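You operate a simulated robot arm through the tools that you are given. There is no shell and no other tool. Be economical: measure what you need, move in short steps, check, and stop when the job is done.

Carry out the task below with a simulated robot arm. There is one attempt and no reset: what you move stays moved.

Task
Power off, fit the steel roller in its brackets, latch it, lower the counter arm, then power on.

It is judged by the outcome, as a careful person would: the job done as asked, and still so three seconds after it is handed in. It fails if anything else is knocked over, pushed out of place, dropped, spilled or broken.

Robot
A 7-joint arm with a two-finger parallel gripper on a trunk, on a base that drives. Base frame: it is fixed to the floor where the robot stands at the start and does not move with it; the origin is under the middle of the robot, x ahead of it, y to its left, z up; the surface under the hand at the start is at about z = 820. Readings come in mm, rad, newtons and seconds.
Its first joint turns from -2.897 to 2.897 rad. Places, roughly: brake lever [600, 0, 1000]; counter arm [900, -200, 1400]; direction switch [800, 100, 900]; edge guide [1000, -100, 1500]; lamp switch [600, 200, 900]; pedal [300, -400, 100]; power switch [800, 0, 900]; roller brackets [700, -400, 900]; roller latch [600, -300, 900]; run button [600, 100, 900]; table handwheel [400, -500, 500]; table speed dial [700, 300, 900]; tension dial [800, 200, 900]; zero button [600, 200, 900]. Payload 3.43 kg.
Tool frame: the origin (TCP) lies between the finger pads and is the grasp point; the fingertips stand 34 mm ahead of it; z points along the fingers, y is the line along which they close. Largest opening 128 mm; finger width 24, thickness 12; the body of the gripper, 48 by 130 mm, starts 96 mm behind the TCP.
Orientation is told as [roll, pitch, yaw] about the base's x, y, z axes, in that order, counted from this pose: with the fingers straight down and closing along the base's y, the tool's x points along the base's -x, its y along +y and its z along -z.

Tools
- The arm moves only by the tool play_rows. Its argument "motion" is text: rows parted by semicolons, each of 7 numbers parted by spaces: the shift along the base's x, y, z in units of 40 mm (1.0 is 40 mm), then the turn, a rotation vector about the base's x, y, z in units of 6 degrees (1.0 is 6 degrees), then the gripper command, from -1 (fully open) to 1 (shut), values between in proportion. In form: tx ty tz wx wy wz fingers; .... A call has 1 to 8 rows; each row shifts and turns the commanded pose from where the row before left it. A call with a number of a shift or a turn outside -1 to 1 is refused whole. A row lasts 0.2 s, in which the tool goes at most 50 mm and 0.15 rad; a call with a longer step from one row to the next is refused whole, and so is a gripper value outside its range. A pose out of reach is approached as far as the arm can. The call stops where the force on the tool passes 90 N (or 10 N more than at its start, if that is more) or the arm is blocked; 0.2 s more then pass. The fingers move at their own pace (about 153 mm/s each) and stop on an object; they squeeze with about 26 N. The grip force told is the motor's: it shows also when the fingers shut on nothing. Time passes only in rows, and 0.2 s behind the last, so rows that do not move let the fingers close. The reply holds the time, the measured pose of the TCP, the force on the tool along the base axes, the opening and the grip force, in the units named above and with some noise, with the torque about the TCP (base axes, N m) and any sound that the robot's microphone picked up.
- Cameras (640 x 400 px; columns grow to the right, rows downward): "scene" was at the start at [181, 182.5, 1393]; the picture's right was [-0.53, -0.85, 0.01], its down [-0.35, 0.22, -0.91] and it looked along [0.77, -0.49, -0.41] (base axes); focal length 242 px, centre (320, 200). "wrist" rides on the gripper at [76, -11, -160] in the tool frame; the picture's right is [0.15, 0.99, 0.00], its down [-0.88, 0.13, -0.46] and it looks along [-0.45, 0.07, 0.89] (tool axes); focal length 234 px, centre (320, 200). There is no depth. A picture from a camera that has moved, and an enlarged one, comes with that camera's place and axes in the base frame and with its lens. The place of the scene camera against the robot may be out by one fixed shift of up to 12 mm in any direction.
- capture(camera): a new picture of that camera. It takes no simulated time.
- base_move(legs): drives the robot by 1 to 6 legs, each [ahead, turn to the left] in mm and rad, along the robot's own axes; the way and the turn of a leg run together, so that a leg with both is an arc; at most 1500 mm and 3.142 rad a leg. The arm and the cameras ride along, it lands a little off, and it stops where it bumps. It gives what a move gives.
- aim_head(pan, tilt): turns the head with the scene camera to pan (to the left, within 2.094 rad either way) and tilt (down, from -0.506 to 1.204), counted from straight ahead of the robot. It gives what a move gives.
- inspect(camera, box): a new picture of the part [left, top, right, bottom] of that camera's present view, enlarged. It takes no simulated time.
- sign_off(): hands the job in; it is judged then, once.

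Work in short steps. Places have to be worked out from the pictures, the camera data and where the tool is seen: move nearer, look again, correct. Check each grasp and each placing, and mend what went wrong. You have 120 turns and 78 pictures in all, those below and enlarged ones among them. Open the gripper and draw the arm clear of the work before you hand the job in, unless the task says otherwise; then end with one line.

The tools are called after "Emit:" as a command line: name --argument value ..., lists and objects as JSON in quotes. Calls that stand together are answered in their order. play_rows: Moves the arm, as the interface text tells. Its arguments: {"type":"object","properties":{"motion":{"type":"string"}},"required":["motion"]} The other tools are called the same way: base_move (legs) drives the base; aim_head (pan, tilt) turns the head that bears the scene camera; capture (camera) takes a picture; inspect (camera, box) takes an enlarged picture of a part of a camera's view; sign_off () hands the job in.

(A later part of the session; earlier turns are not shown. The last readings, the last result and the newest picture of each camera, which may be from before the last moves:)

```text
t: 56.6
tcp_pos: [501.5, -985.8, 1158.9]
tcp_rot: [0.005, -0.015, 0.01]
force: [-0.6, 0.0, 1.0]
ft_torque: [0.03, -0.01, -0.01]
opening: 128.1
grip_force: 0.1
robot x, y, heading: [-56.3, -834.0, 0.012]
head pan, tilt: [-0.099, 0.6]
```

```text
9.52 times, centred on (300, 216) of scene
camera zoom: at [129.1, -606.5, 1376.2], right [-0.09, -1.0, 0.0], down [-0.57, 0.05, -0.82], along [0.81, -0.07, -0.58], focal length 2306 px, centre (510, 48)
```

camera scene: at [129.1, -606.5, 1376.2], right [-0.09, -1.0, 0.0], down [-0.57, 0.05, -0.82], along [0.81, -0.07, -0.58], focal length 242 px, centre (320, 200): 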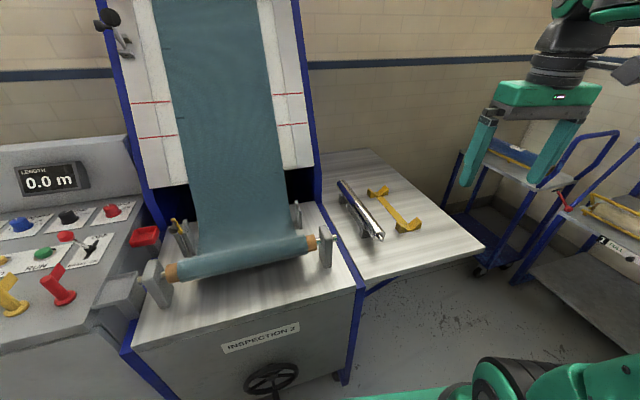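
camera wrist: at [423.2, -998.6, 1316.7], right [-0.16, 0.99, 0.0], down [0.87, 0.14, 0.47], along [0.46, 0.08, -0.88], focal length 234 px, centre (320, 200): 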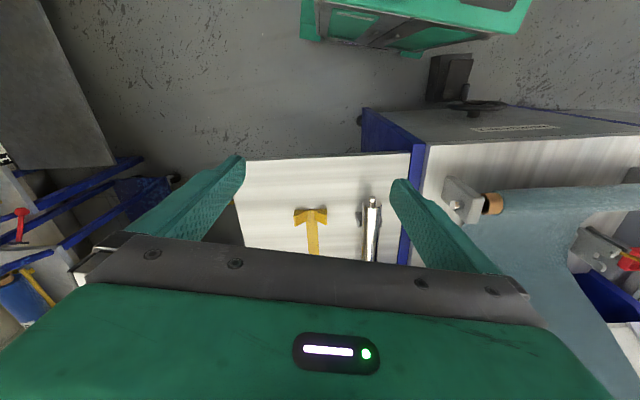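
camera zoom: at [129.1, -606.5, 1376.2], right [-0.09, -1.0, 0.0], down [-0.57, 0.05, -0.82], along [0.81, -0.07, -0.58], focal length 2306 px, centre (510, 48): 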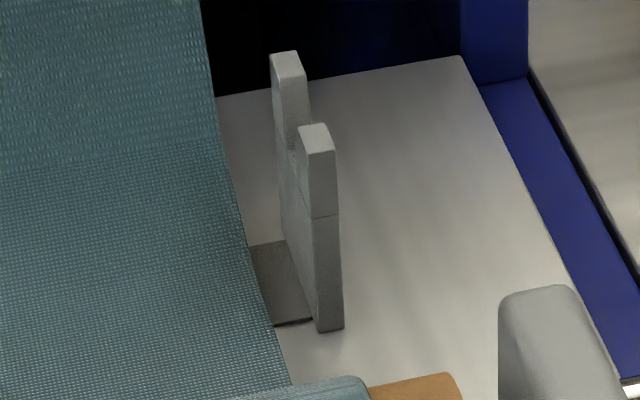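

Clear now: the latch bar stands upright beside the left (+y) bracket, with a knob on its -x side, and swings toward +x over the notch. Notches: left (694,-258), right (768,-589), prong tops z≈900. I move the hand toward the roller, yawed to its 12° line, for an accurate look.

Emit:
play_rows --motion "0.85 0.6 -0.3 0 0 0.4 -1;0.85 0.6 -0.3 0 0 0.4 -1;0.85 0.6 -0.3 0 0 0.4 -1;0.85 0.6 -0.3 0 0 0.4 -1;0.85 0.6 -0.3 0 0 0.25 -1;0.85 0.6 -0.3 0 0 0 -1;0.4 0.2 -0.3 0 0 0 -1;0 0 0 0 0 0 -1"

Emit:
capture --camera "wrist"

```text
t: 58.4
tcp_pos: [719.8, -836.1, 1073.3]
tcp_rot: [0.005, -0.013, 0.203]
force: [-1.4, -0.5, -0.1]
ft_torque: [0.01, -0.02, 0.0]
opening: 128.4
grip_force: 0.2
robot x, y, heading: [-56.4, -841.6, 0.008]
head pan, tilt: [-0.099, 0.6]
```

```text
37 pictures are left
camera wrist: at [646.0, -863.5, 1232.3], right [-0.34, 0.94, 0.0], down [0.83, 0.3, 0.47], along [0.44, 0.16, -0.88], focal length 234 px, centre (320, 200)
```

wrist: 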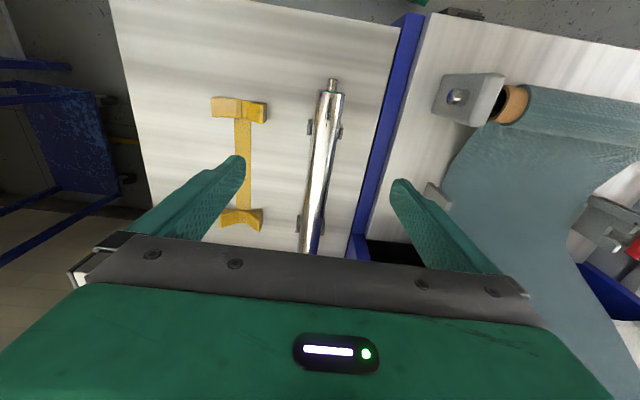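

The wrist view confirms the roller line; its centre is near (812,-806). I move over and descend to just above, with a partial opening.

Emit:
play_rows --motion "0.46 0.15 -0.8 0 0 0 -0.4;0.46 0.15 -0.8 0 0 0 -0.4;0.46 0.15 -0.8 0 0 0 -0.4;0.46 0.15 -0.8 0 0 0 -0.4;0.46 0.15 -0.5 0 0 0 -0.4;0 0 0 0 0 0 -0.4"

Emit:
inspect --camera "scene" --box '[310, 130, 450, 250]'

Emit:
capture --camera "wrist"

```text
t: 59.8
tcp_pos: [811.4, -804.7, 927.2]
tcp_rot: [0.006, -0.013, 0.203]
force: [-0.5, -0.7, 0.5]
ft_torque: [0.0, 0.02, 0.0]
opening: 89.6
grip_force: 0.1
robot x, y, heading: [-56.9, -840.0, 0.009]
head pan, tilt: [-0.099, 0.6]
```

```text
3.33 times, centred on (380, 190) of scene
camera zoom: at [129.5, -606.4, 1376.1], right [-0.09, -1.0, 0.0], down [-0.57, 0.05, -0.82], along [0.81, -0.07, -0.58], focal length 807 px, centre (120, 233)
```

zoom: 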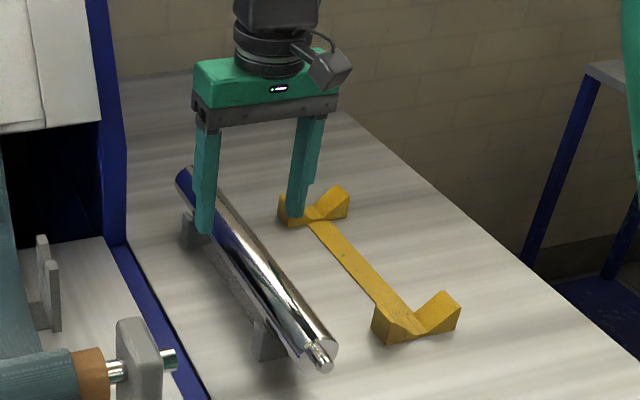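

```text
35 pictures are left
camera wrist: at [738.0, -832.5, 1085.7], right [-0.34, 0.94, 0.0], down [0.83, 0.3, 0.47], along [0.44, 0.16, -0.88], focal length 234 px, centre (320, 200)
```

wrist: 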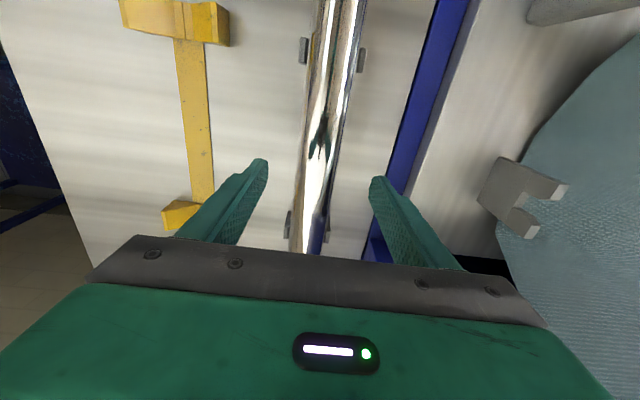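

The roller is centred between the fingers and about mid-length. I descend and close.

Emit:
play_rows --motion "0 0 -0.75 0 0 0 -0.4;0 0 -0.7 0 0 0 -0.4;0 0 0 0 0 0 -0.4;0 0 0 0 0 0 1;0 0 0 0 0 0 1;0 0 0 0 0 0 1"

```text
t: 61.2
tcp_pos: [811.0, -806.4, 871.1]
tcp_rot: [0.006, -0.013, 0.202]
force: [2.1, -9.4, 2.3]
ft_torque: [-0.31, 0.29, 0.54]
opening: 43.2
grip_force: 25.4
robot x, y, heading: [-55.7, -839.2, 0.01]
head pan, tilt: [-0.099, 0.6]
```

Gripped: 43 mm diameter. I lift a little and check the load.

Emit:
play_rows --motion "0 0 0.3 0 0 0 1;0 0 0.4 0 0 0 1;0 0 0.5 0 0 0 1;0 0 0 0 0 0 1"

Emit:
inspect --camera "scene" --box '[310, 130, 450, 250]'

```text
t: 62.2
tcp_pos: [812.7, -804.2, 916.5]
tcp_rot: [0.005, -0.01, 0.205]
force: [0.6, 0.1, -3.8]
ft_torque: [-0.03, 0.02, 0.24]
opening: 43.1
grip_force: 25.5
robot x, y, heading: [-54.8, -837.1, 0.009]
head pan, tilt: [-0.099, 0.6]
```

```text
3.33 times, centred on (380, 190) of scene
camera zoom: at [129.8, -606.4, 1376.1], right [-0.09, -1.0, 0.0], down [-0.57, 0.05, -0.82], along [0.81, -0.07, -0.58], focal length 807 px, centre (120, 233)
```

zoom: 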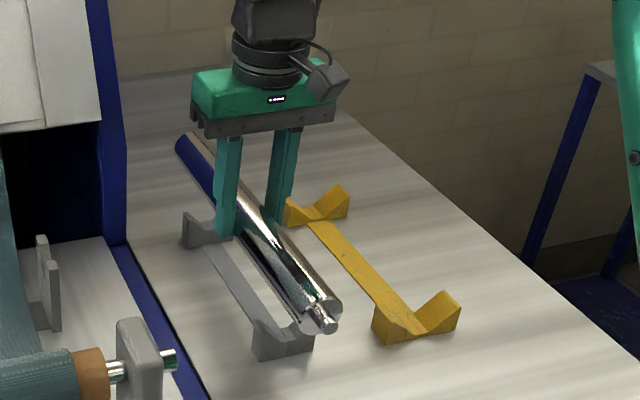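

The roller is lifted level and light. I raise it further, pull back from the incline frame and turn it +90° clear of everything.

Emit:
play_rows --motion "0 0 1 0 0 0 1;0 0 1 0 0 0 1;-0.5 0 1 0 0 0 1;-0.8 0.1 0.6 0 0 0 1;-1 0.1 0 0 0 0 1;-1 0.1 0 0 0 0 1;-0.8 0.1 0 0 0 0 1"

Emit:
play_rows --motion "0 0 0 0 0 1 1;0 0 0 0 0 1 1;0 0 0 0 0 1 1;0 0 0 0 0 1 1;0 0 0 0 0 1 1;0 0 0 0 0 1 1;0 0 0 0 0 1 1;0 0 0 0 0 1 1"

Emit:
play_rows --motion "0 0 0 0 0 1 1;0 0 0 0 0 1 1;0 0 0 0 0 1 1;0 0 0 0 0 1 1;0 0 0 0 0 1 1;0 0 0 0 0 1 1;0 0 0 0 0 1 1;0 0 0 0 0 0.2 1"

Emit:
capture --camera "scene"

```text
t: 63.8
tcp_pos: [648.2, -787.0, 1057.5]
tcp_rot: [0.006, -0.012, 0.204]
force: [0.3, 0.4, -4.3]
ft_torque: [-0.04, 0.1, 0.01]
opening: 43.0
grip_force: 26.1
robot x, y, heading: [-54.9, -839.7, 0.009]
head pan, tilt: [-0.099, 0.6]
```

```text
t: 65.6
tcp_pos: [646.8, -787.7, 1060.3]
tcp_rot: [0.006, -0.01, 1.045]
force: [0.9, 0.5, -4.2]
ft_torque: [-0.03, 0.0, -0.04]
opening: 43.2
grip_force: 26.1
robot x, y, heading: [-58.1, -841.7, 0.014]
head pan, tilt: [-0.099, 0.6]
```

```text
t: 67.4
tcp_pos: [647.8, -790.4, 1061.3]
tcp_rot: [0.008, -0.016, 1.799]
force: [-0.1, 0.7, -3.9]
ft_torque: [-0.01, 0.0, 0.04]
opening: 43.3
grip_force: 25.8
robot x, y, heading: [-56.7, -840.4, 0.005]
head pan, tilt: [-0.099, 0.6]
```

```text
33 pictures are left
camera scene: at [129.6, -606.4, 1376.1], right [-0.09, -1.0, 0.0], down [-0.57, 0.05, -0.82], along [0.81, -0.07, -0.58], focal length 242 px, centre (320, 200)
```

scene: 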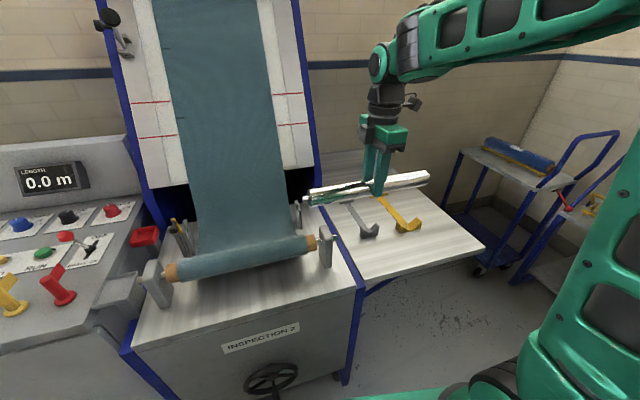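

Turned cleanly. Now I carry it in +y at z 1060 to above the brackets.

Emit:
play_rows --motion "0.1 1 0 0 0 -0.2 1;0.1 1 0 0 0 0 1;0.1 1 0 0 0 0 1;0.1 1 0 0 0 0 1;0.1 1 0 0 0 0 1;0.1 1 0 0 0 0 1;0.1 1 0 0 0 0 1;0.1 1 0 0 0 0 1"

Emit:
play_rows --motion "0.4 0.9 0 0 0 0 1;0.7 0.2 -0.5 0 0 0 1;0.3 0.1 -0.8 0 0 0 1;0 0 -0.6 0 0 0 1;0 0 0 0 0 0 1"

Emit:
capture --camera "wrist"

Emit:
capture --camera "scene"

```text
t: 69.2
tcp_pos: [680.1, -468.5, 1060.5]
tcp_rot: [0.006, -0.016, 1.774]
force: [0.7, -1.2, -2.8]
ft_torque: [0.03, -0.01, -0.06]
opening: 43.3
grip_force: 25.7
robot x, y, heading: [-54.3, -843.3, 0.011]
head pan, tilt: [-0.099, 0.6]
```

```text
t: 70.4
tcp_pos: [735.3, -420.3, 986.0]
tcp_rot: [0.006, -0.015, 1.774]
force: [-0.6, -0.8, -4.5]
ft_torque: [-0.04, -0.03, 0.0]
opening: 42.9
grip_force: 26.0
robot x, y, heading: [-55.1, -841.9, 0.011]
head pan, tilt: [-0.099, 0.6]
```

```text
32 pictures are left
camera wrist: at [763.5, -494.5, 1144.0], right [-0.94, -0.34, 0.0], down [-0.3, 0.83, 0.47], along [-0.16, 0.44, -0.88], focal length 234 px, centre (320, 200)
```

wrist: 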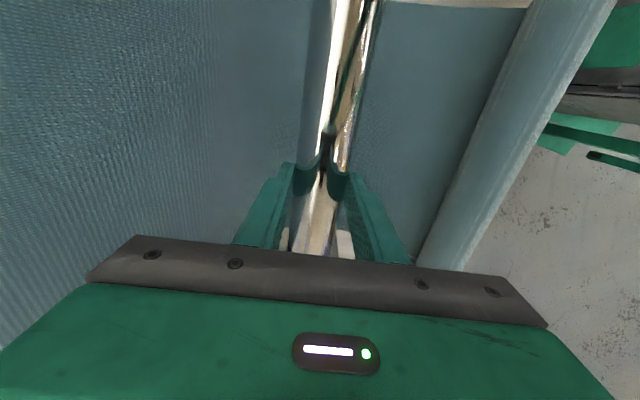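

```text
31 pictures are left
camera scene: at [129.7, -606.3, 1376.1], right [-0.09, -1.0, 0.0], down [-0.57, 0.05, -0.82], along [0.81, -0.07, -0.58], focal length 242 px, centre (320, 200)
```

scene: 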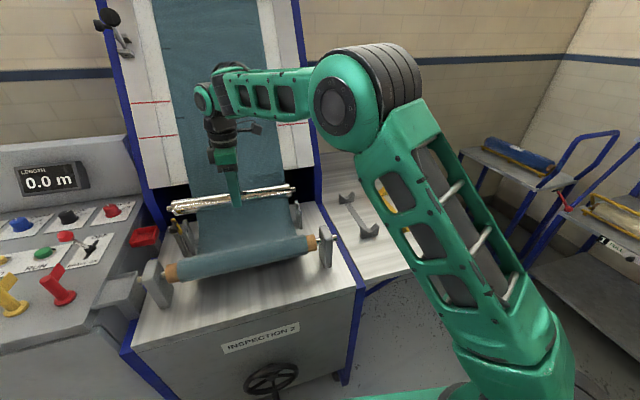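

Arm doesn't block the scene view. I zoom on the roller over the brackets.

Emit:
inspect --camera "scene" --box '[150, 165, 320, 275]'

```text
3.64 times, centred on (235, 220) of scene
camera zoom: at [129.7, -606.3, 1376.1], right [-0.09, -1.0, 0.0], down [-0.57, 0.05, -0.82], along [0.81, -0.07, -0.58], focal length 881 px, centre (629, 127)
```

zoom: 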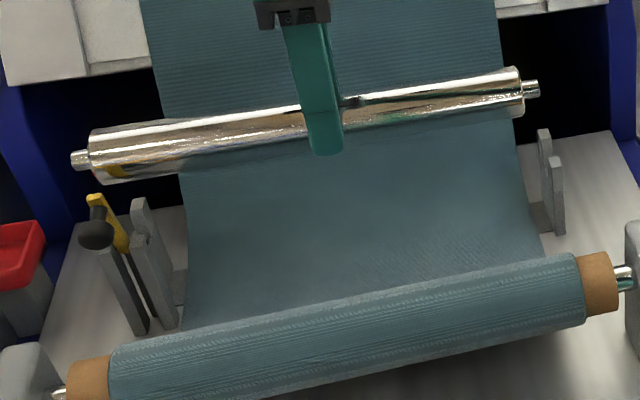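

By this camera the roller sits about 16 mm too far to +y and ~5 mm short in x. I correct and lower to just above the prongs.

Emit:
play_rows --motion "0.15 -0.4 -0.2 0 0 0 1;0 0 -0.5 0 0 0 1;0 0 -0.4 0 0 0 1;0 0 0 0 0 0 1"

Emit:
inspect --camera "scene" --box '[155, 195, 235, 265]'

Emit:
inspect --camera "scene" --box '[260, 175, 320, 240]'

```text
t: 71.4
tcp_pos: [743.2, -437.0, 941.4]
tcp_rot: [0.009, -0.013, 1.775]
force: [0.1, 0.1, -3.8]
ft_torque: [-0.02, 0.01, -0.03]
opening: 43.3
grip_force: 26.0
robot x, y, heading: [-60.5, -837.6, 0.013]
head pan, tilt: [-0.099, 0.6]
```

```text
5.71 times, centred on (195, 230) of scene
camera zoom: at [129.7, -606.3, 1376.1], right [-0.09, -1.0, 0.0], down [-0.57, 0.05, -0.82], along [0.81, -0.07, -0.58], focal length 1384 px, centre (1034, 29)
```

zoom: 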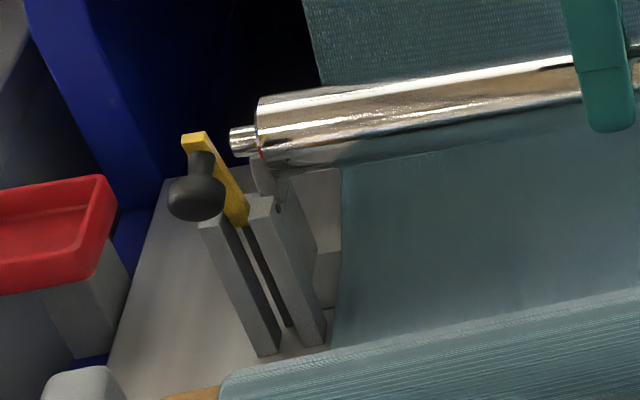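

```text
6.15 times, centred on (290, 208) of scene
camera zoom: at [129.7, -606.3, 1376.1], right [-0.09, -1.0, 0.0], down [-0.57, 0.05, -0.82], along [0.81, -0.07, -0.58], focal length 1490 px, centre (505, 154)
```

zoom: 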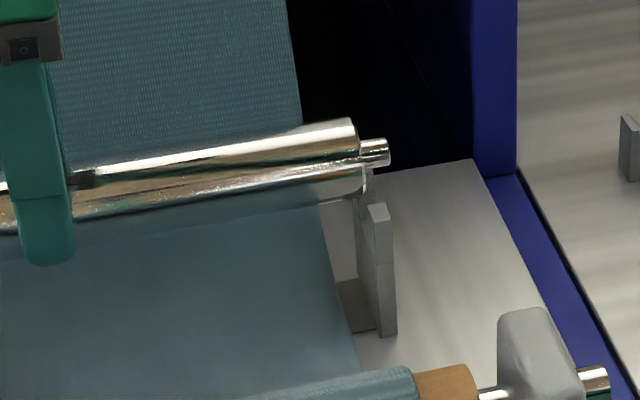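

Roller and notch line agree to a few mm: about 1° of yaw and +3 mm in x are needed. I correct and lower to the notch entrance, then look again.

Emit:
play_rows --motion "0.08 0 -0.2 0 0 0.17 1;0 0 -0.3 0 0 0 1;0 0 0 0 0 0 1"

Emit:
inspect --camera "scene" --box '[170, 205, 215, 243]'

Emit:
inspect --camera "scene" --box '[275, 190, 320, 225]'

```text
t: 72.2
tcp_pos: [742.2, -436.6, 922.1]
tcp_rot: [0.008, -0.017, 1.795]
force: [-12.1, -1.1, 10.1]
ft_torque: [0.02, 0.43, 0.48]
opening: 42.7
grip_force: 26.1
robot x, y, heading: [-57.7, -840.3, 0.007]
head pan, tilt: [-0.099, 0.6]
```

```text
10.53 times, centred on (192, 224) of scene
camera zoom: at [128.6, -606.6, 1376.3], right [-0.09, -1.0, 0.0], down [-0.57, 0.05, -0.82], along [0.81, -0.07, -0.58], focal length 2549 px, centre (1662, -53)
```

zoom: 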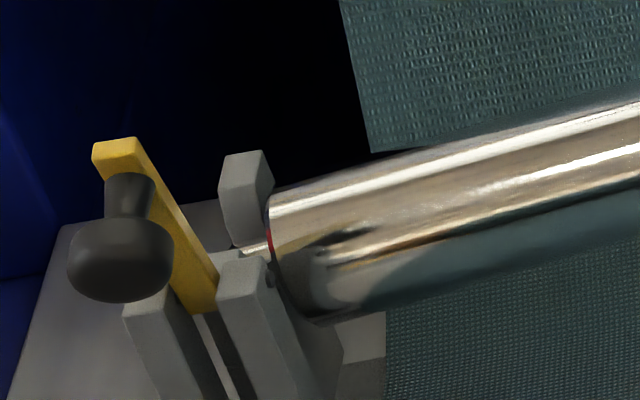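

```text
11.43 times, centred on (298, 208) of scene
camera zoom: at [128.6, -606.6, 1376.3], right [-0.09, -1.0, 0.0], down [-0.57, 0.05, -0.82], along [0.81, -0.07, -0.58], focal length 2768 px, centre (577, 114)
```

zoom: 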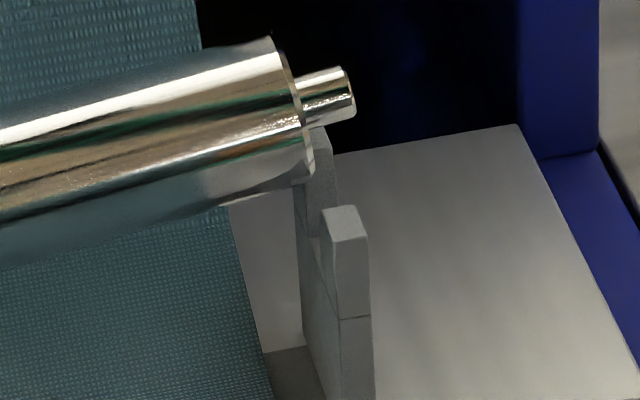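

The right end seems to be riding on the right prong and the roller may have tilted in the grip. I lift 25 mm and look at the whole roller.

Emit:
play_rows --motion "0 0 0.3 0 0 0 1;0 0 0.35 0 0 0 1;0 0 0 0 0 0 1"

Emit:
inspect --camera "scene" --box '[165, 175, 325, 265]'

```text
t: 73.0
tcp_pos: [745.7, -438.0, 947.6]
tcp_rot: [0.007, -0.014, 1.791]
force: [-0.4, 0.8, -3.8]
ft_torque: [-0.05, -0.03, 0.02]
opening: 42.9
grip_force: 25.8
robot x, y, heading: [-55.1, -839.1, 0.009]
head pan, tilt: [-0.099, 0.6]
```

```text
4.00 times, centred on (245, 220) of scene
camera zoom: at [129.7, -606.3, 1376.1], right [-0.09, -1.0, 0.0], down [-0.57, 0.05, -0.82], along [0.81, -0.07, -0.58], focal length 969 px, centre (620, 120)
```

zoom: 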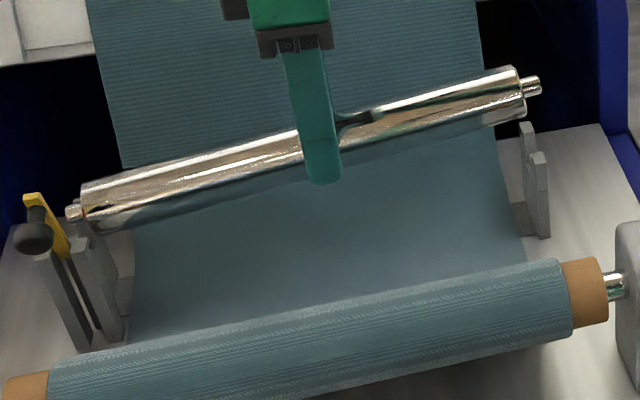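

Confirmed: the roller tilted about 6° (right end pushed up by the right prong), so it needs a few mm shift to +y. I tilt the tool 6° to level the roller, shift +3 mm, and look.

Emit:
play_rows --motion "0 0.08 0 0.98 0.2 0 1;0 0 0 0 0 0 1"

Emit:
inspect --camera "scene" --box '[165, 175, 325, 265]'

```text
t: 73.6
tcp_pos: [743.7, -433.6, 947.5]
tcp_rot: [0.006, -0.119, 1.793]
force: [0.3, -0.9, -4.2]
ft_torque: [0.01, -0.01, 0.03]
opening: 42.7
grip_force: 26.4
robot x, y, heading: [-54.4, -837.0, 0.012]
head pan, tilt: [-0.099, 0.6]
```

```text
4.00 times, centred on (245, 220) of scene
camera zoom: at [129.7, -606.3, 1376.1], right [-0.09, -1.0, 0.0], down [-0.57, 0.05, -0.82], along [0.81, -0.07, -0.58], focal length 969 px, centre (620, 120)
```

zoom: 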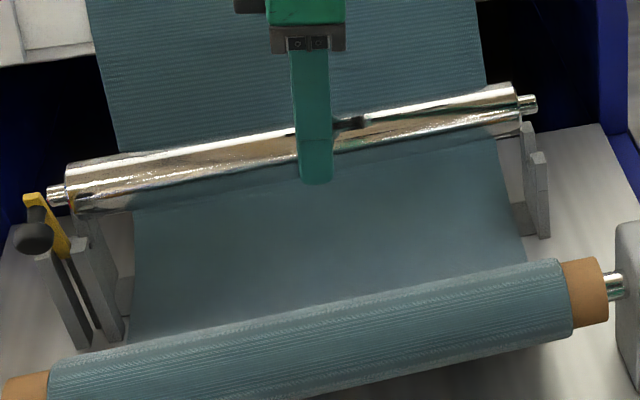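

The roller is level and parallel to the bracket line. I lower in small steps, watching forces.

Emit:
play_rows --motion "-0.02 0 -0.3 0 0 0 1;0 0 -0.25 0 0 0 1;0 0 -0.15 0 0 0 1;0 0 0 0 0 0 1"

Emit:
inspect --camera "scene" --box '[165, 175, 325, 265]'

```text
t: 74.6
tcp_pos: [742.9, -434.3, 920.5]
tcp_rot: [0.004, -0.119, 1.792]
force: [-2.4, -0.7, 0.2]
ft_torque: [-0.49, -0.02, -0.44]
opening: 42.7
grip_force: 26.3
robot x, y, heading: [-55.1, -841.4, 0.006]
head pan, tilt: [-0.099, 0.6]
```

```text
4.00 times, centred on (245, 220) of scene
camera zoom: at [129.5, -606.3, 1376.1], right [-0.09, -1.0, 0.0], down [-0.57, 0.05, -0.82], along [0.81, -0.07, -0.58], focal length 969 px, centre (620, 120)
```

zoom: 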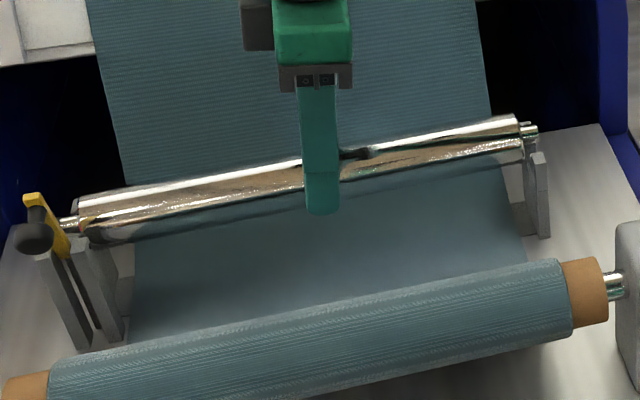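

Level and entering. Slight contact only; I keep lowering gently.

Emit:
play_rows --motion "0 0 -0.15 0 0 0 1;0 0 -0.15 0 0 0 1;0 0 0 0 0 0 1"

Emit:
inspect --camera "scene" --box '[165, 175, 325, 265]'

```text
t: 75.4
tcp_pos: [741.9, -434.1, 909.2]
tcp_rot: [0.005, -0.118, 1.794]
force: [-27.3, -10.4, 13.8]
ft_torque: [-0.32, 0.54, -0.09]
opening: 43.0
grip_force: 25.7
robot x, y, heading: [-54.1, -838.7, 0.012]
head pan, tilt: [-0.099, 0.6]
```

```text
4.00 times, centred on (245, 220) of scene
camera zoom: at [127.9, -607.0, 1376.4], right [-0.09, -1.0, 0.0], down [-0.57, 0.05, -0.82], along [0.81, -0.07, -0.58], focal length 969 px, centre (620, 120)
```

zoom: 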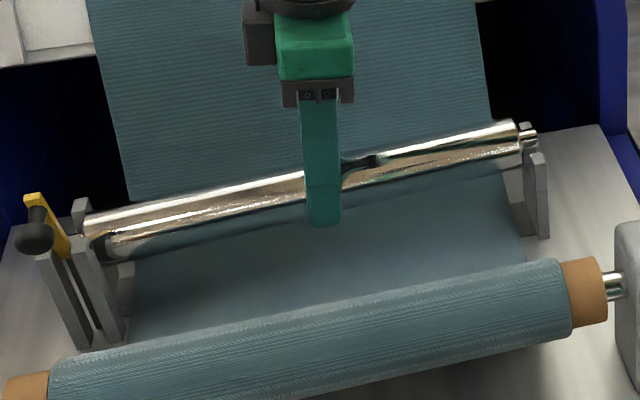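

The left end went in; the right is riding on something and the hand is pushed toward -x. I zoom at the right bracket.

Emit:
inspect --camera "scene" --box '[275, 190, 320, 225]'

```text
11.43 times, centred on (298, 208) of scene
camera zoom: at [127.9, -607.0, 1376.4], right [-0.09, -1.0, 0.0], down [-0.57, 0.05, -0.82], along [0.81, -0.07, -0.58], focal length 2768 px, centre (577, 114)
```

zoom: 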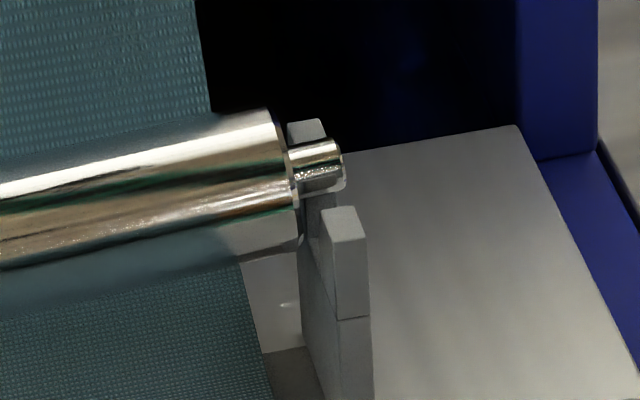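

The right stub is now between the prongs, leaning on the far one. I shift about 4 mm to -x and lower on.

Emit:
play_rows --motion "-0.11 -0.03 0 0 0 0 1;0 0 -0.15 0 0 0 1;0 0 -0.1 0 0 0 1;0 0 0 0 0 0 1"

Emit:
inspect --camera "scene" --box '[165, 175, 325, 265]'

```text
t: 76.4
tcp_pos: [740.4, -435.3, 897.8]
tcp_rot: [0.004, -0.117, 1.791]
force: [-9.7, -1.7, 3.7]
ft_torque: [0.49, 0.33, -0.75]
opening: 43.1
grip_force: 25.7
robot x, y, heading: [-54.6, -838.2, 0.012]
head pan, tilt: [-0.099, 0.6]
```

```text
4.00 times, centred on (245, 220) of scene
camera zoom: at [129.1, -606.5, 1376.2], right [-0.09, -1.0, 0.0], down [-0.57, 0.05, -0.82], along [0.81, -0.07, -0.58], focal length 969 px, centre (620, 120)
```

zoom: 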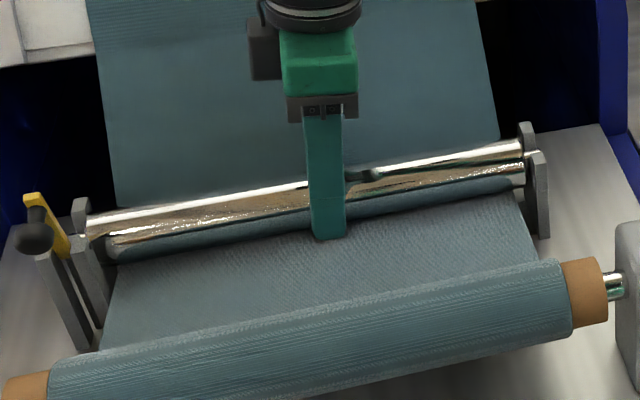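

Both ends are in the notches and the roller is level. I lower a little more to find the seat.

Emit:
play_rows --motion "-0.05 0 -0.1 0 0 0 1;0 0 -0.1 0 0 0 1;0 0 0 0 0 0 1"

Emit:
inspect --camera "scene" --box '[165, 205, 215, 245]'

Emit:
inspect --camera "scene" --box '[275, 195, 320, 230]'

```text
t: 77.2
tcp_pos: [738.5, -434.8, 890.0]
tcp_rot: [0.001, -0.118, 1.792]
force: [6.9, 0.7, 17.6]
ft_torque: [0.0, -0.08, -0.35]
opening: 43.2
grip_force: 26.7
robot x, y, heading: [-60.6, -839.8, 0.013]
head pan, tilt: [-0.099, 0.6]
```

```text
10.00 times, centred on (190, 225) of scene
camera zoom: at [129.2, -606.7, 1376.2], right [-0.09, -1.0, 0.0], down [-0.57, 0.05, -0.82], along [0.81, -0.07, -0.58], focal length 2422 px, centre (1620, -50)
```

zoom: 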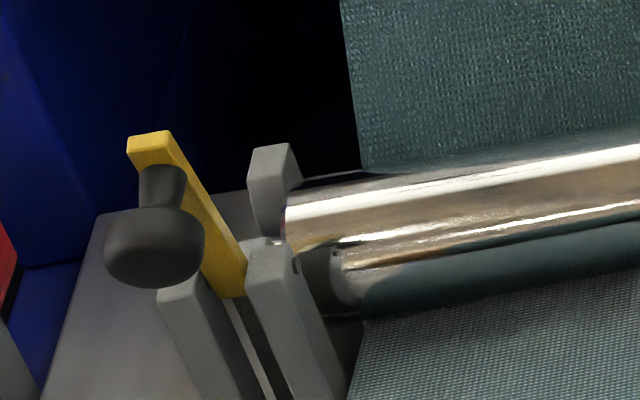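

```text
11.43 times, centred on (298, 212) of scene
camera zoom: at [129.2, -606.7, 1376.2], right [-0.09, -1.0, 0.0], down [-0.57, 0.05, -0.82], along [0.81, -0.07, -0.58], focal length 2768 px, centre (577, 57)
```

zoom: 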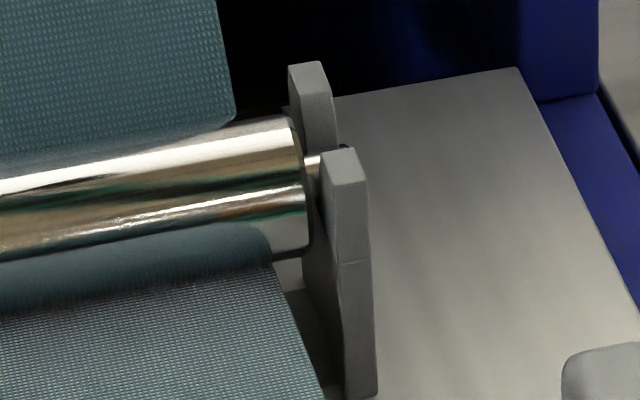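

Seated (upward load 18 N, both stubs down in the notches). I release and rise straight up.

Emit:
play_rows --motion "0 0 0.05 0 0 0 0;0 0 0 0 0 0 -0.2;0 0 0 0 0 0 -0.2"

Emit:
play_rows --motion "0 0 0.4 0 0 0 -0.2;0 0 0.8 0 0 0 -0.2;0 0 1 0 0 0 -0.2;0 0 1 0 0 0 -0.2;0 0 0.5 -0.98 -0.2 0 -0.2"

Emit:
inspect --camera "scene" --box '[165, 175, 325, 265]'

```text
t: 78.0
tcp_pos: [736.8, -435.2, 892.7]
tcp_rot: [0.005, -0.12, 1.792]
force: [-0.1, -0.4, -0.1]
ft_torque: [0.01, -0.02, 0.01]
opening: 76.8
grip_force: 0.0
robot x, y, heading: [-61.0, -840.1, 0.01]
head pan, tilt: [-0.099, 0.6]
```

```text
t: 79.2
tcp_pos: [738.3, -434.4, 1040.3]
tcp_rot: [0.006, -0.014, 1.792]
force: [0.7, 0.3, -0.1]
ft_torque: [0.04, 0.03, 0.01]
opening: 77.0
grip_force: 0.0
robot x, y, heading: [-54.7, -837.1, 0.01]
head pan, tilt: [-0.099, 0.6]
```

```text
4.00 times, centred on (245, 220) of scene
camera zoom: at [129.7, -606.5, 1376.1], right [-0.09, -1.0, 0.0], down [-0.57, 0.05, -0.82], along [0.81, -0.07, -0.58], focal length 969 px, centre (620, 120)
```

zoom: 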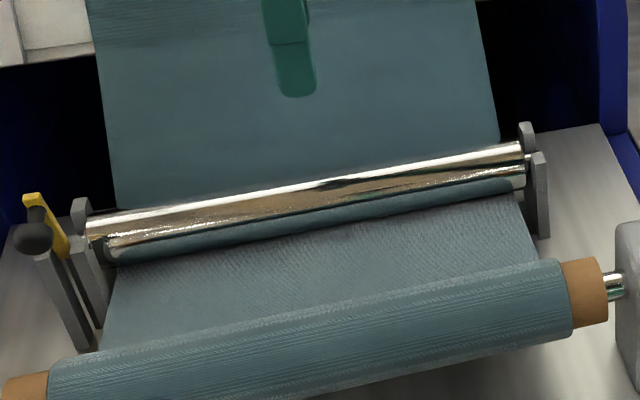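

The roller is seated in both brackets. Next the latch: knob at about (622,-271,958), bar top (647,-265,974), pivot near (658,-257,888). I bring the closed fingers behind the knob, on its -x side.

Emit:
play_rows --motion "-0.8 0.75 0.2 0 0 0 1;-0.8 0.75 0.2 0 0 0 1;-0.8 0.75 0 0 0 0 1;-0.8 0.75 0 0 0 0 1;-0.85 0.8 0 0 0 0 1;0 0 -0.8 0 0 0 1;0 0 0 0 0 0 1"

Emit:
inspect --camera "scene" --box '[120, 150, 240, 260]'

Emit:
capture --camera "wrist"

```text
t: 80.8
tcp_pos: [575.7, -283.1, 1023.9]
tcp_rot: [0.006, -0.014, 1.792]
force: [0.0, -0.2, -0.5]
ft_torque: [0.01, 0.0, -0.01]
opening: 0.1
grip_force: 26.3
robot x, y, heading: [-59.8, -838.1, 0.007]
head pan, tilt: [-0.099, 0.6]
```

```text
3.64 times, centred on (180, 205) of scene
camera zoom: at [129.5, -606.4, 1376.1], right [-0.09, -1.0, 0.0], down [-0.57, 0.05, -0.82], along [0.81, -0.07, -0.58], focal length 881 px, centre (829, 182)
```

zoom: 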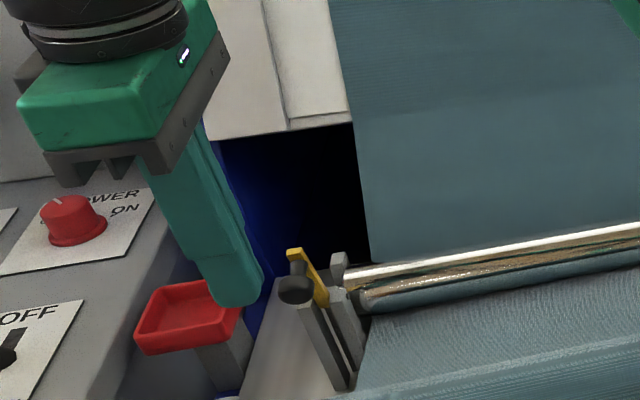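

```text
15 pictures are left
camera wrist: at [604.9, -356.7, 1182.4], right [-0.93, -0.36, 0.0], down [-0.32, 0.82, 0.47], along [-0.17, 0.44, -0.88], focal length 234 px, centre (320, 200)
```

wrist: 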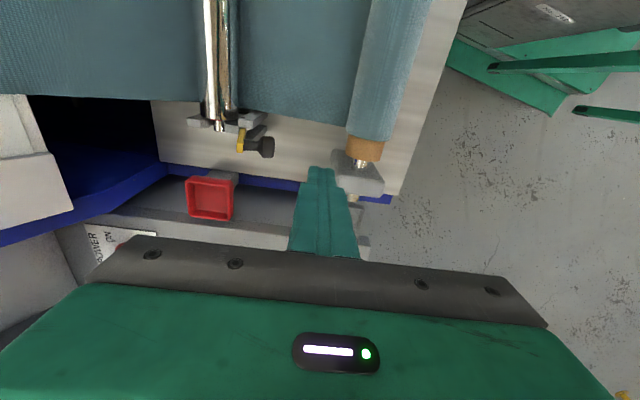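

Fingers are lined up behind the knob. I lower to tip height ~948 and push along +x by ~80 mm to swing the latch over the top.

Emit:
play_rows --motion "0 0 -0.6 0 0 0 1;0 0 -0.45 0 0 0 1;0.4 0.08 0 0 0 0 1;0.4 0.08 0 0 0 0 1;0.4 0.08 0 0 0 0 1;0.4 0.08 0 0 0 0 1;0.35 0.07 0 0 0 0 1;0 0 0 0 0 0 1"

Emit:
inspect --camera "scene" --box '[150, 180, 240, 260]'

```text
t: 82.6
tcp_pos: [653.4, -265.8, 982.1]
tcp_rot: [0.007, -0.015, 1.793]
force: [0.7, 1.2, 0.4]
ft_torque: [-0.02, -0.03, -0.04]
opening: 0.0
grip_force: 26.0
robot x, y, heading: [-57.5, -841.1, 0.011]
head pan, tilt: [-0.099, 0.6]
```

```text
5.00 times, centred on (195, 220) of scene
camera zoom: at [129.5, -606.3, 1376.1], right [-0.09, -1.0, 0.0], down [-0.57, 0.05, -0.82], along [0.81, -0.07, -0.58], focal length 1211 px, centre (945, 100)
```

zoom: 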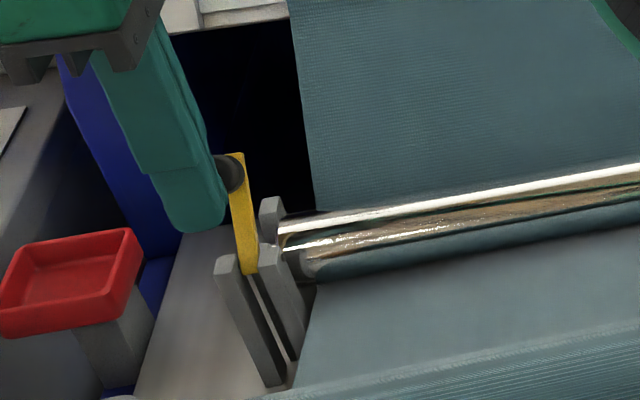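

The latch is swinging forward with little force. I keep pushing forward and slightly down.

Emit:
play_rows --motion "0.4 0.08 -0.05 0 0 0 1;0.4 0.08 -0.1 0 0 0 1;0.4 0.08 -0.1 0 0 0 1;0.2 0.04 0 0 0 0 1;0 0 0 0 0 0 1"

Emit:
inspect --camera "scene" --box '[150, 180, 240, 260]'

```text
t: 83.8
tcp_pos: [712.5, -253.2, 973.1]
tcp_rot: [0.01, -0.015, 1.791]
force: [-0.7, 0.1, 0.3]
ft_torque: [-0.02, 0.01, -0.03]
opening: 0.2
grip_force: 26.4
robot x, y, heading: [-57.5, -841.6, 0.014]
head pan, tilt: [-0.099, 0.6]
```

```text
5.00 times, centred on (195, 220) of scene
camera zoom: at [129.5, -606.3, 1376.1], right [-0.09, -1.0, 0.0], down [-0.57, 0.05, -0.82], along [0.81, -0.07, -0.58], focal length 1211 px, centre (945, 100)
```

zoom: 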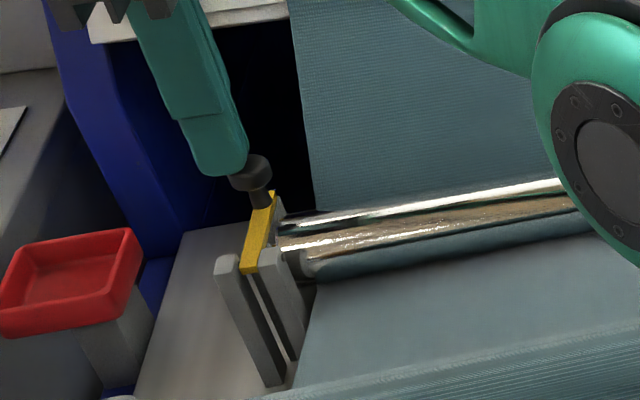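

The latch bar is well over toward the roller but probably not fully down. I raise the hand and look from the wrist camera.

Emit:
play_rows --motion "0 0 0.8 0 0 0 1;0 0 0.7 0 0 0 1;0 0 0 0 0 0 1"

Emit:
inspect --camera "wrist" --box '[200, 60, 420, 220]'

```text
t: 84.6
tcp_pos: [701.0, -265.3, 1024.4]
tcp_rot: [0.007, -0.013, 1.792]
force: [0.3, -0.2, 0.4]
ft_torque: [0.0, 0.01, -0.01]
opening: 0.0
grip_force: 26.9
out of reach, approached as far as the arm can: row 1, 2
robot x, y, heading: [-56.1, -840.3, 0.011]
head pan, tilt: [-0.099, 0.6]
```

```text
2.50 times, centred on (310, 140) of wrist
camera zoom: at [729.5, -339.9, 1183.0], right [-0.93, -0.36, 0.01], down [-0.32, 0.83, 0.47], along [-0.17, 0.43, -0.88], focal length 585 px, centre (345, 350)
```

zoom: 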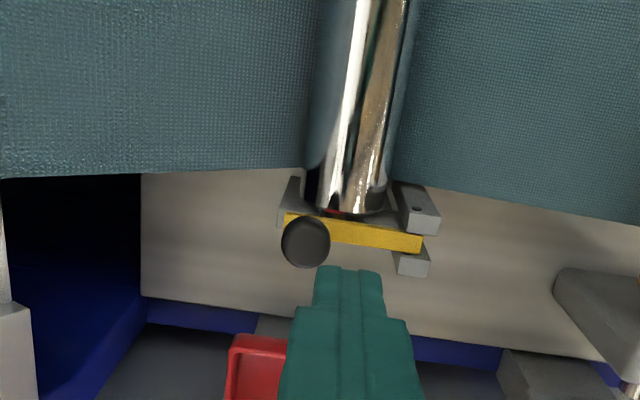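

The bar now lies across the roller stub, between pivot post and far prong. I press the knob down from above to make sure it is fully latched; first I re-approach at lower height.

Emit:
play_rows --motion "0.1 -0.15 -0.4 0 0 0 1;0 0 -0.5 0 0 0 1;0 0 0 0 0 0 1"

```text
t: 85.4
tcp_pos: [704.9, -274.4, 990.8]
tcp_rot: [0.005, -0.015, 1.791]
force: [-0.4, -0.3, -0.8]
ft_torque: [0.0, 0.01, 0.04]
opening: 0.3
grip_force: 25.9
robot x, y, heading: [-60.2, -840.0, 0.013]
head pan, tilt: [-0.099, 0.6]
```

Now over to (716,-260) and press down in small steps.

Emit:
play_rows --motion "0.27 0.35 0 0 0 0 1;0 0 -0.25 0 0 0 1;0 0 -0.25 0 0 0 1;0 0 -0.25 0 0 0 1;0 0 -0.25 0 0 0 1;0 0 0 0 0 0 1"

```text
t: 86.6
tcp_pos: [705.3, -259.4, 978.8]
tcp_rot: [-0.026, -0.028, 1.791]
force: [0.2, -1.1, 0.4]
ft_torque: [0.02, 0.07, -0.01]
opening: 0.0
grip_force: 26.1
out of reach, approached as far as the arm can: row 1
robot x, y, heading: [-58.3, -841.0, 0.01]
head pan, tilt: [-0.099, 0.6]
stopped in row 5: the force on the tool passed its limit at 100 N (the readings are from after the stop); the commanded pose is now the measured one
```

The press hit a firm stop. I check the latch in the picture.

Emit:
inspect --camera "scene" --box '[150, 180, 240, 260]'

```text
5.00 times, centred on (195, 220) of scene
camera zoom: at [129.8, -606.3, 1376.0], right [-0.09, -1.0, 0.0], down [-0.57, 0.05, -0.82], along [0.81, -0.07, -0.58], focal length 1211 px, centre (945, 100)
```

zoom: 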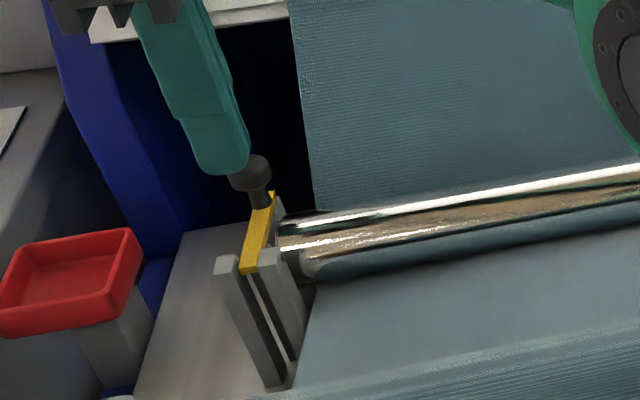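

The latch bar lies level across the stub at prong height and did not yield to a firm press, so it is latched. Now I retract the arm to the driving pose (undoing yaw partly).

Emit:
play_rows --motion "-0.3 -0.6 0.8 0 0 0 1;-0.3 -0.8 0.8 0 0 0 1;-0.3 -0.8 0.8 0.2 0 -1 1;-0.25 -0.9 0.7 0.2 0 -1 1;-0.25 -1 0.4 0 0 -1 1;-0.25 -1 0.4 0 0 -1 1;-0.25 -1 0 0 0 -1 1;-0.25 -1 0 0 0 -1 1"

Emit:
play_rows --motion "-0.25 -1 0 0 0 -1 1;-0.25 -1 0 0 0 -1 1;-0.25 -1 0 0 0 -1 1;-0.25 -1 0 0 0 -1 1;-0.25 -1 0 0 0 0 1;-0.25 -1 0 0 0 0 1;-0.25 -1 0 0 0 0 1;-0.25 -1 0 0 0 0 1"

Emit:
play_rows --motion "-0.6 -0.9 0 0 0 0 1;-0.6 -0.9 0 0 0 0 1;-0.6 -0.9 0 0 0 0 1;-0.6 -0.9 0 0 0 0 1;-0.6 -0.9 0 0 0 0 1;-0.6 -0.9 0 0 0 0 1;-0.6 -0.9 0 0 0 0 1;0 -1 0 0 0 0 1"

```text
t: 88.4
tcp_pos: [618.8, -544.8, 1131.9]
tcp_rot: [-0.029, -0.069, 1.16]
force: [0.4, 0.2, -0.6]
ft_torque: [-0.06, 0.02, -0.01]
opening: 0.0
grip_force: 26.0
robot x, y, heading: [-56.9, -836.8, 0.008]
head pan, tilt: [-0.099, 0.6]
```

```text
t: 90.2
tcp_pos: [537.4, -866.0, 1131.7]
tcp_rot: [-0.034, -0.069, 0.746]
force: [0.1, 0.5, -0.2]
ft_torque: [-0.03, 0.04, 0.0]
opening: 0.0
grip_force: 26.3
robot x, y, heading: [-55.0, -839.6, 0.01]
head pan, tilt: [-0.099, 0.6]
```

```text
t: 92.0
tcp_pos: [369.6, -1157.3, 1134.1]
tcp_rot: [-0.033, -0.069, 0.745]
force: [-0.3, 0.5, 0.0]
ft_torque: [-0.03, -0.01, -0.01]
opening: 0.3
grip_force: 26.1
robot x, y, heading: [-53.6, -835.8, 0.01]
head pan, tilt: [-0.099, 0.6]
```

Driving back the reverse way: back up, turn left, forward.

Emit:
base_move --legs '[[-835, 0], [0, 0.99], [1000, 0]]'

```text
t: 104.2
tcp_pos: [106.6, 201.8, 1134.2]
tcp_rot: [-0.033, -0.068, 1.775]
force: [0.1, -0.4, 0.5]
ft_torque: [-0.03, -0.02, 0.01]
opening: 0.2
grip_force: 25.6
robot x, y, heading: [-384.5, -2.7, 1.041]
head pan, tilt: [-0.099, 0.6]
```

Emit:
base_move --legs '[[0, -1.04], [375, 0]]'

Emit:
aim_head --pan -0.4 --tilt 0.1

Emit:
capture --camera "scene"

```text
t: 109.6
tcp_pos: [394.1, -337.6, 1139.1]
tcp_rot: [-0.042, -0.079, 0.717]
force: [0.6, 0.1, 0.2]
ft_torque: [0.03, 0.03, -0.01]
opening: 0.0
grip_force: 25.6
robot x, y, heading: [-11.0, -10.8, -0.013]
head pan, tilt: [-0.099, 0.6]
```

```text
t: 110.5
tcp_pos: [378.9, -336.4, 1144.6]
tcp_rot: [-0.05, -0.088, 0.72]
force: [0.1, -0.3, 0.2]
ft_torque: [0.02, -0.01, -0.01]
opening: 0.1
grip_force: 25.9
robot x, y, heading: [-8.6, -10.2, -0.016]
head pan, tilt: [-0.4, 0.099]
```

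```text
10 pictures are left
camera scene: at [178.4, 192.1, 1422.2], right [-0.4, -0.92, 0.01], down [-0.11, 0.04, -0.99], along [0.91, -0.4, -0.11], focal length 242 px, centre (320, 200)
```

scene: 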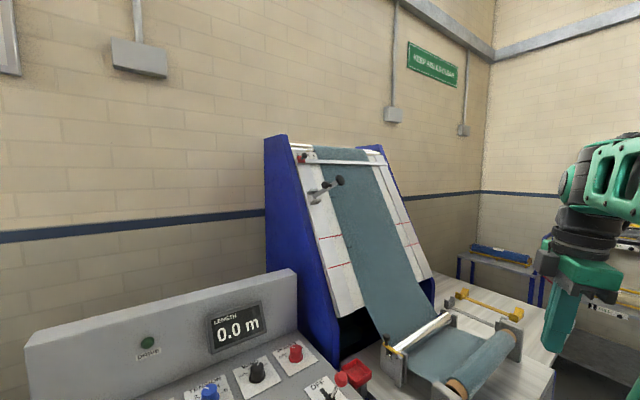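

The power lamp is still off. I enlarge the counter arm.

Emit:
inspect --camera "scene" --box '[285, 145, 385, 215]'

```text
5.71 times, centred on (335, 180) of scene
camera zoom: at [178.4, 192.1, 1422.2], right [-0.4, -0.92, 0.01], down [-0.11, 0.04, -0.99], along [0.91, -0.4, -0.11], focal length 1384 px, centre (234, 314)
```

zoom: 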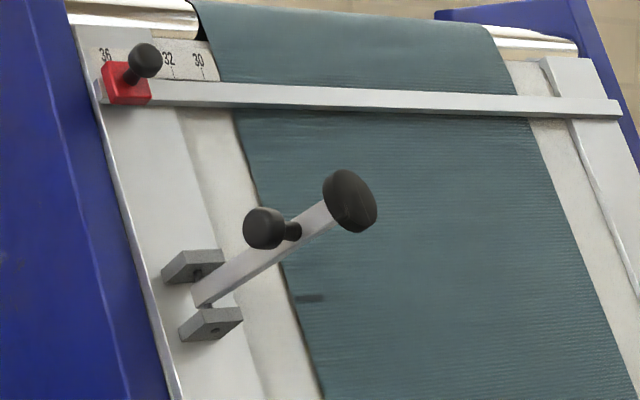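

Geometry from two views: pivot ≈(970,-147,1342), handle knob ≈(889,-149,1382), wheel ≈(870,-194,1399). The arm stands out from the face and hinges about an axis along the slope, so it swings down onto the cloth toward -y. I bring the closed fingers, pitched forward about 66°, to a standoff on its +y side.

Emit:
play_rows --motion "0.6 0.4 0.6 0.4 0 -0.9 1;0.6 0.4 0.7 0 0 -0.9 1;0.6 0.4 0.7 0 0 -0.9 1;0.6 0.4 0.7 0 0 -0.9 1;0.6 0.4 0.7 0 0 -0.9 1;0.6 0.4 0.7 0 0 -0.9 1;0.6 0.4 0.7 0 0 -0.9 1;0.6 0.4 0.7 0 0 -0.6 1"

Emit:
play_rows --motion "0.5 0.4 0.3 0 -1 0 1;0.5 0.4 0.3 0 -1 0 1;0.5 0.4 0.3 0 -1 0 1;0.5 0.4 0.2 0 -1 0 1;0.5 0.4 0 0 -1 0 1;0.5 0.4 0 0 -1 0 1;0.5 0.3 0 0 -1 0 1;0.3 0.3 0 0 -1 0 1"

```text
t: 112.3
tcp_pos: [571.8, -206.3, 1366.2]
tcp_rot: [-0.018, -0.116, -0.009]
force: [0.1, -0.3, 0.5]
ft_torque: [0.03, -0.06, -0.02]
opening: 0.0
grip_force: 25.9
robot x, y, heading: [-12.8, -9.2, -0.012]
head pan, tilt: [-0.4, 0.099]
```

```text
t: 114.1
tcp_pos: [722.1, -88.4, 1407.0]
tcp_rot: [-0.008, -0.953, -0.015]
force: [-0.4, 0.1, 0.2]
ft_torque: [-0.02, 0.02, 0.01]
opening: 0.0
grip_force: 25.7
robot x, y, heading: [-7.2, -4.9, -0.01]
head pan, tilt: [-0.4, 0.099]
```

Emit:
play_rows --motion "0.6 0.1 0 0 -1 0 1;0.6 0.1 0 0 -1 0 1;0 0 0 0 0 0 1"

Emit:
inspect --camera "scene" --box '[240, 130, 400, 230]'

Emit:
capture --camera "wrist"

```text
t: 114.9
tcp_pos: [773.1, -80.5, 1408.0]
tcp_rot: [0.0, -1.162, -0.019]
force: [0.2, 0.4, 0.9]
ft_torque: [-0.02, 0.0, -0.04]
opening: 0.0
grip_force: 25.7
robot x, y, heading: [-15.2, -7.9, -0.012]
head pan, tilt: [-0.4, 0.099]
```

```text
4.00 times, centred on (320, 180) of scene
camera zoom: at [178.3, 192.1, 1422.3], right [-0.4, -0.92, 0.01], down [-0.1, 0.04, -0.99], along [0.91, -0.4, -0.11], focal length 969 px, centre (320, 280)
```

zoom: 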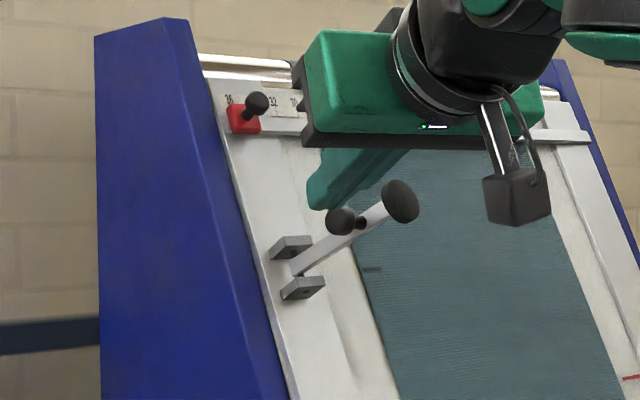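

```text
7 pictures are left
camera wrist: at [594.5, -88.7, 1401.7], right [-0.04, 0.99, -0.13], down [-0.07, 0.13, 0.99], along [1.0, 0.05, 0.06], focal length 234 px, centre (320, 200)
```

wrist: 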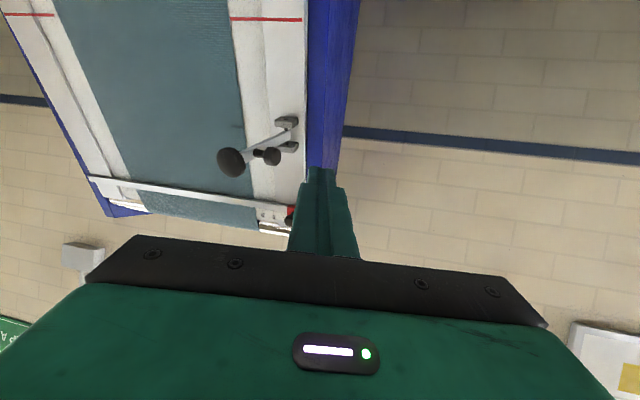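

Wrist and scene views agree on the handle at ≈(889,-145,1378). I advance the fingertip to its +y side, then sweep toward -y.

Emit:
play_rows --motion "0.75 -0.15 -0.17 0 0 0 1;0.75 -0.18 -0.17 0 0 0 1;0.65 -0.18 -0.16 0 0 0 1;0.11 -0.5 0 0 0 0 1;0.11 -0.5 0 0 0 0 1;0.11 -0.5 0 0 0 0 1;0.09 -0.4 0 0 0 0 1;0 0 0 0 0 0 1"

Emit:
inspect --camera "scene" --box '[260, 140, 390, 220]'

```text
t: 116.7
tcp_pos: [875.2, -177.1, 1387.9]
tcp_rot: [-0.001, -1.16, -0.017]
force: [-0.5, 1.0, -0.2]
ft_torque: [0.02, 0.01, -0.01]
opening: 0.0
grip_force: 26.0
robot x, y, heading: [-12.5, -5.2, -0.013]
head pan, tilt: [-0.4, 0.099]
```

```text
4.92 times, centred on (325, 180) of scene
camera zoom: at [178.4, 192.1, 1422.3], right [-0.4, -0.92, 0.01], down [-0.1, 0.04, -0.99], along [0.91, -0.4, -0.11], focal length 1192 px, centre (295, 298)
```

zoom: 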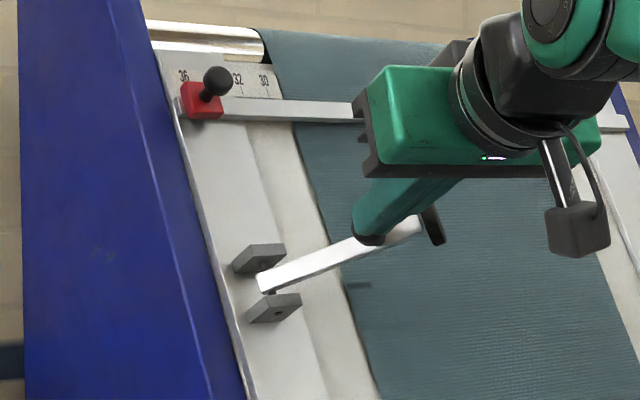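

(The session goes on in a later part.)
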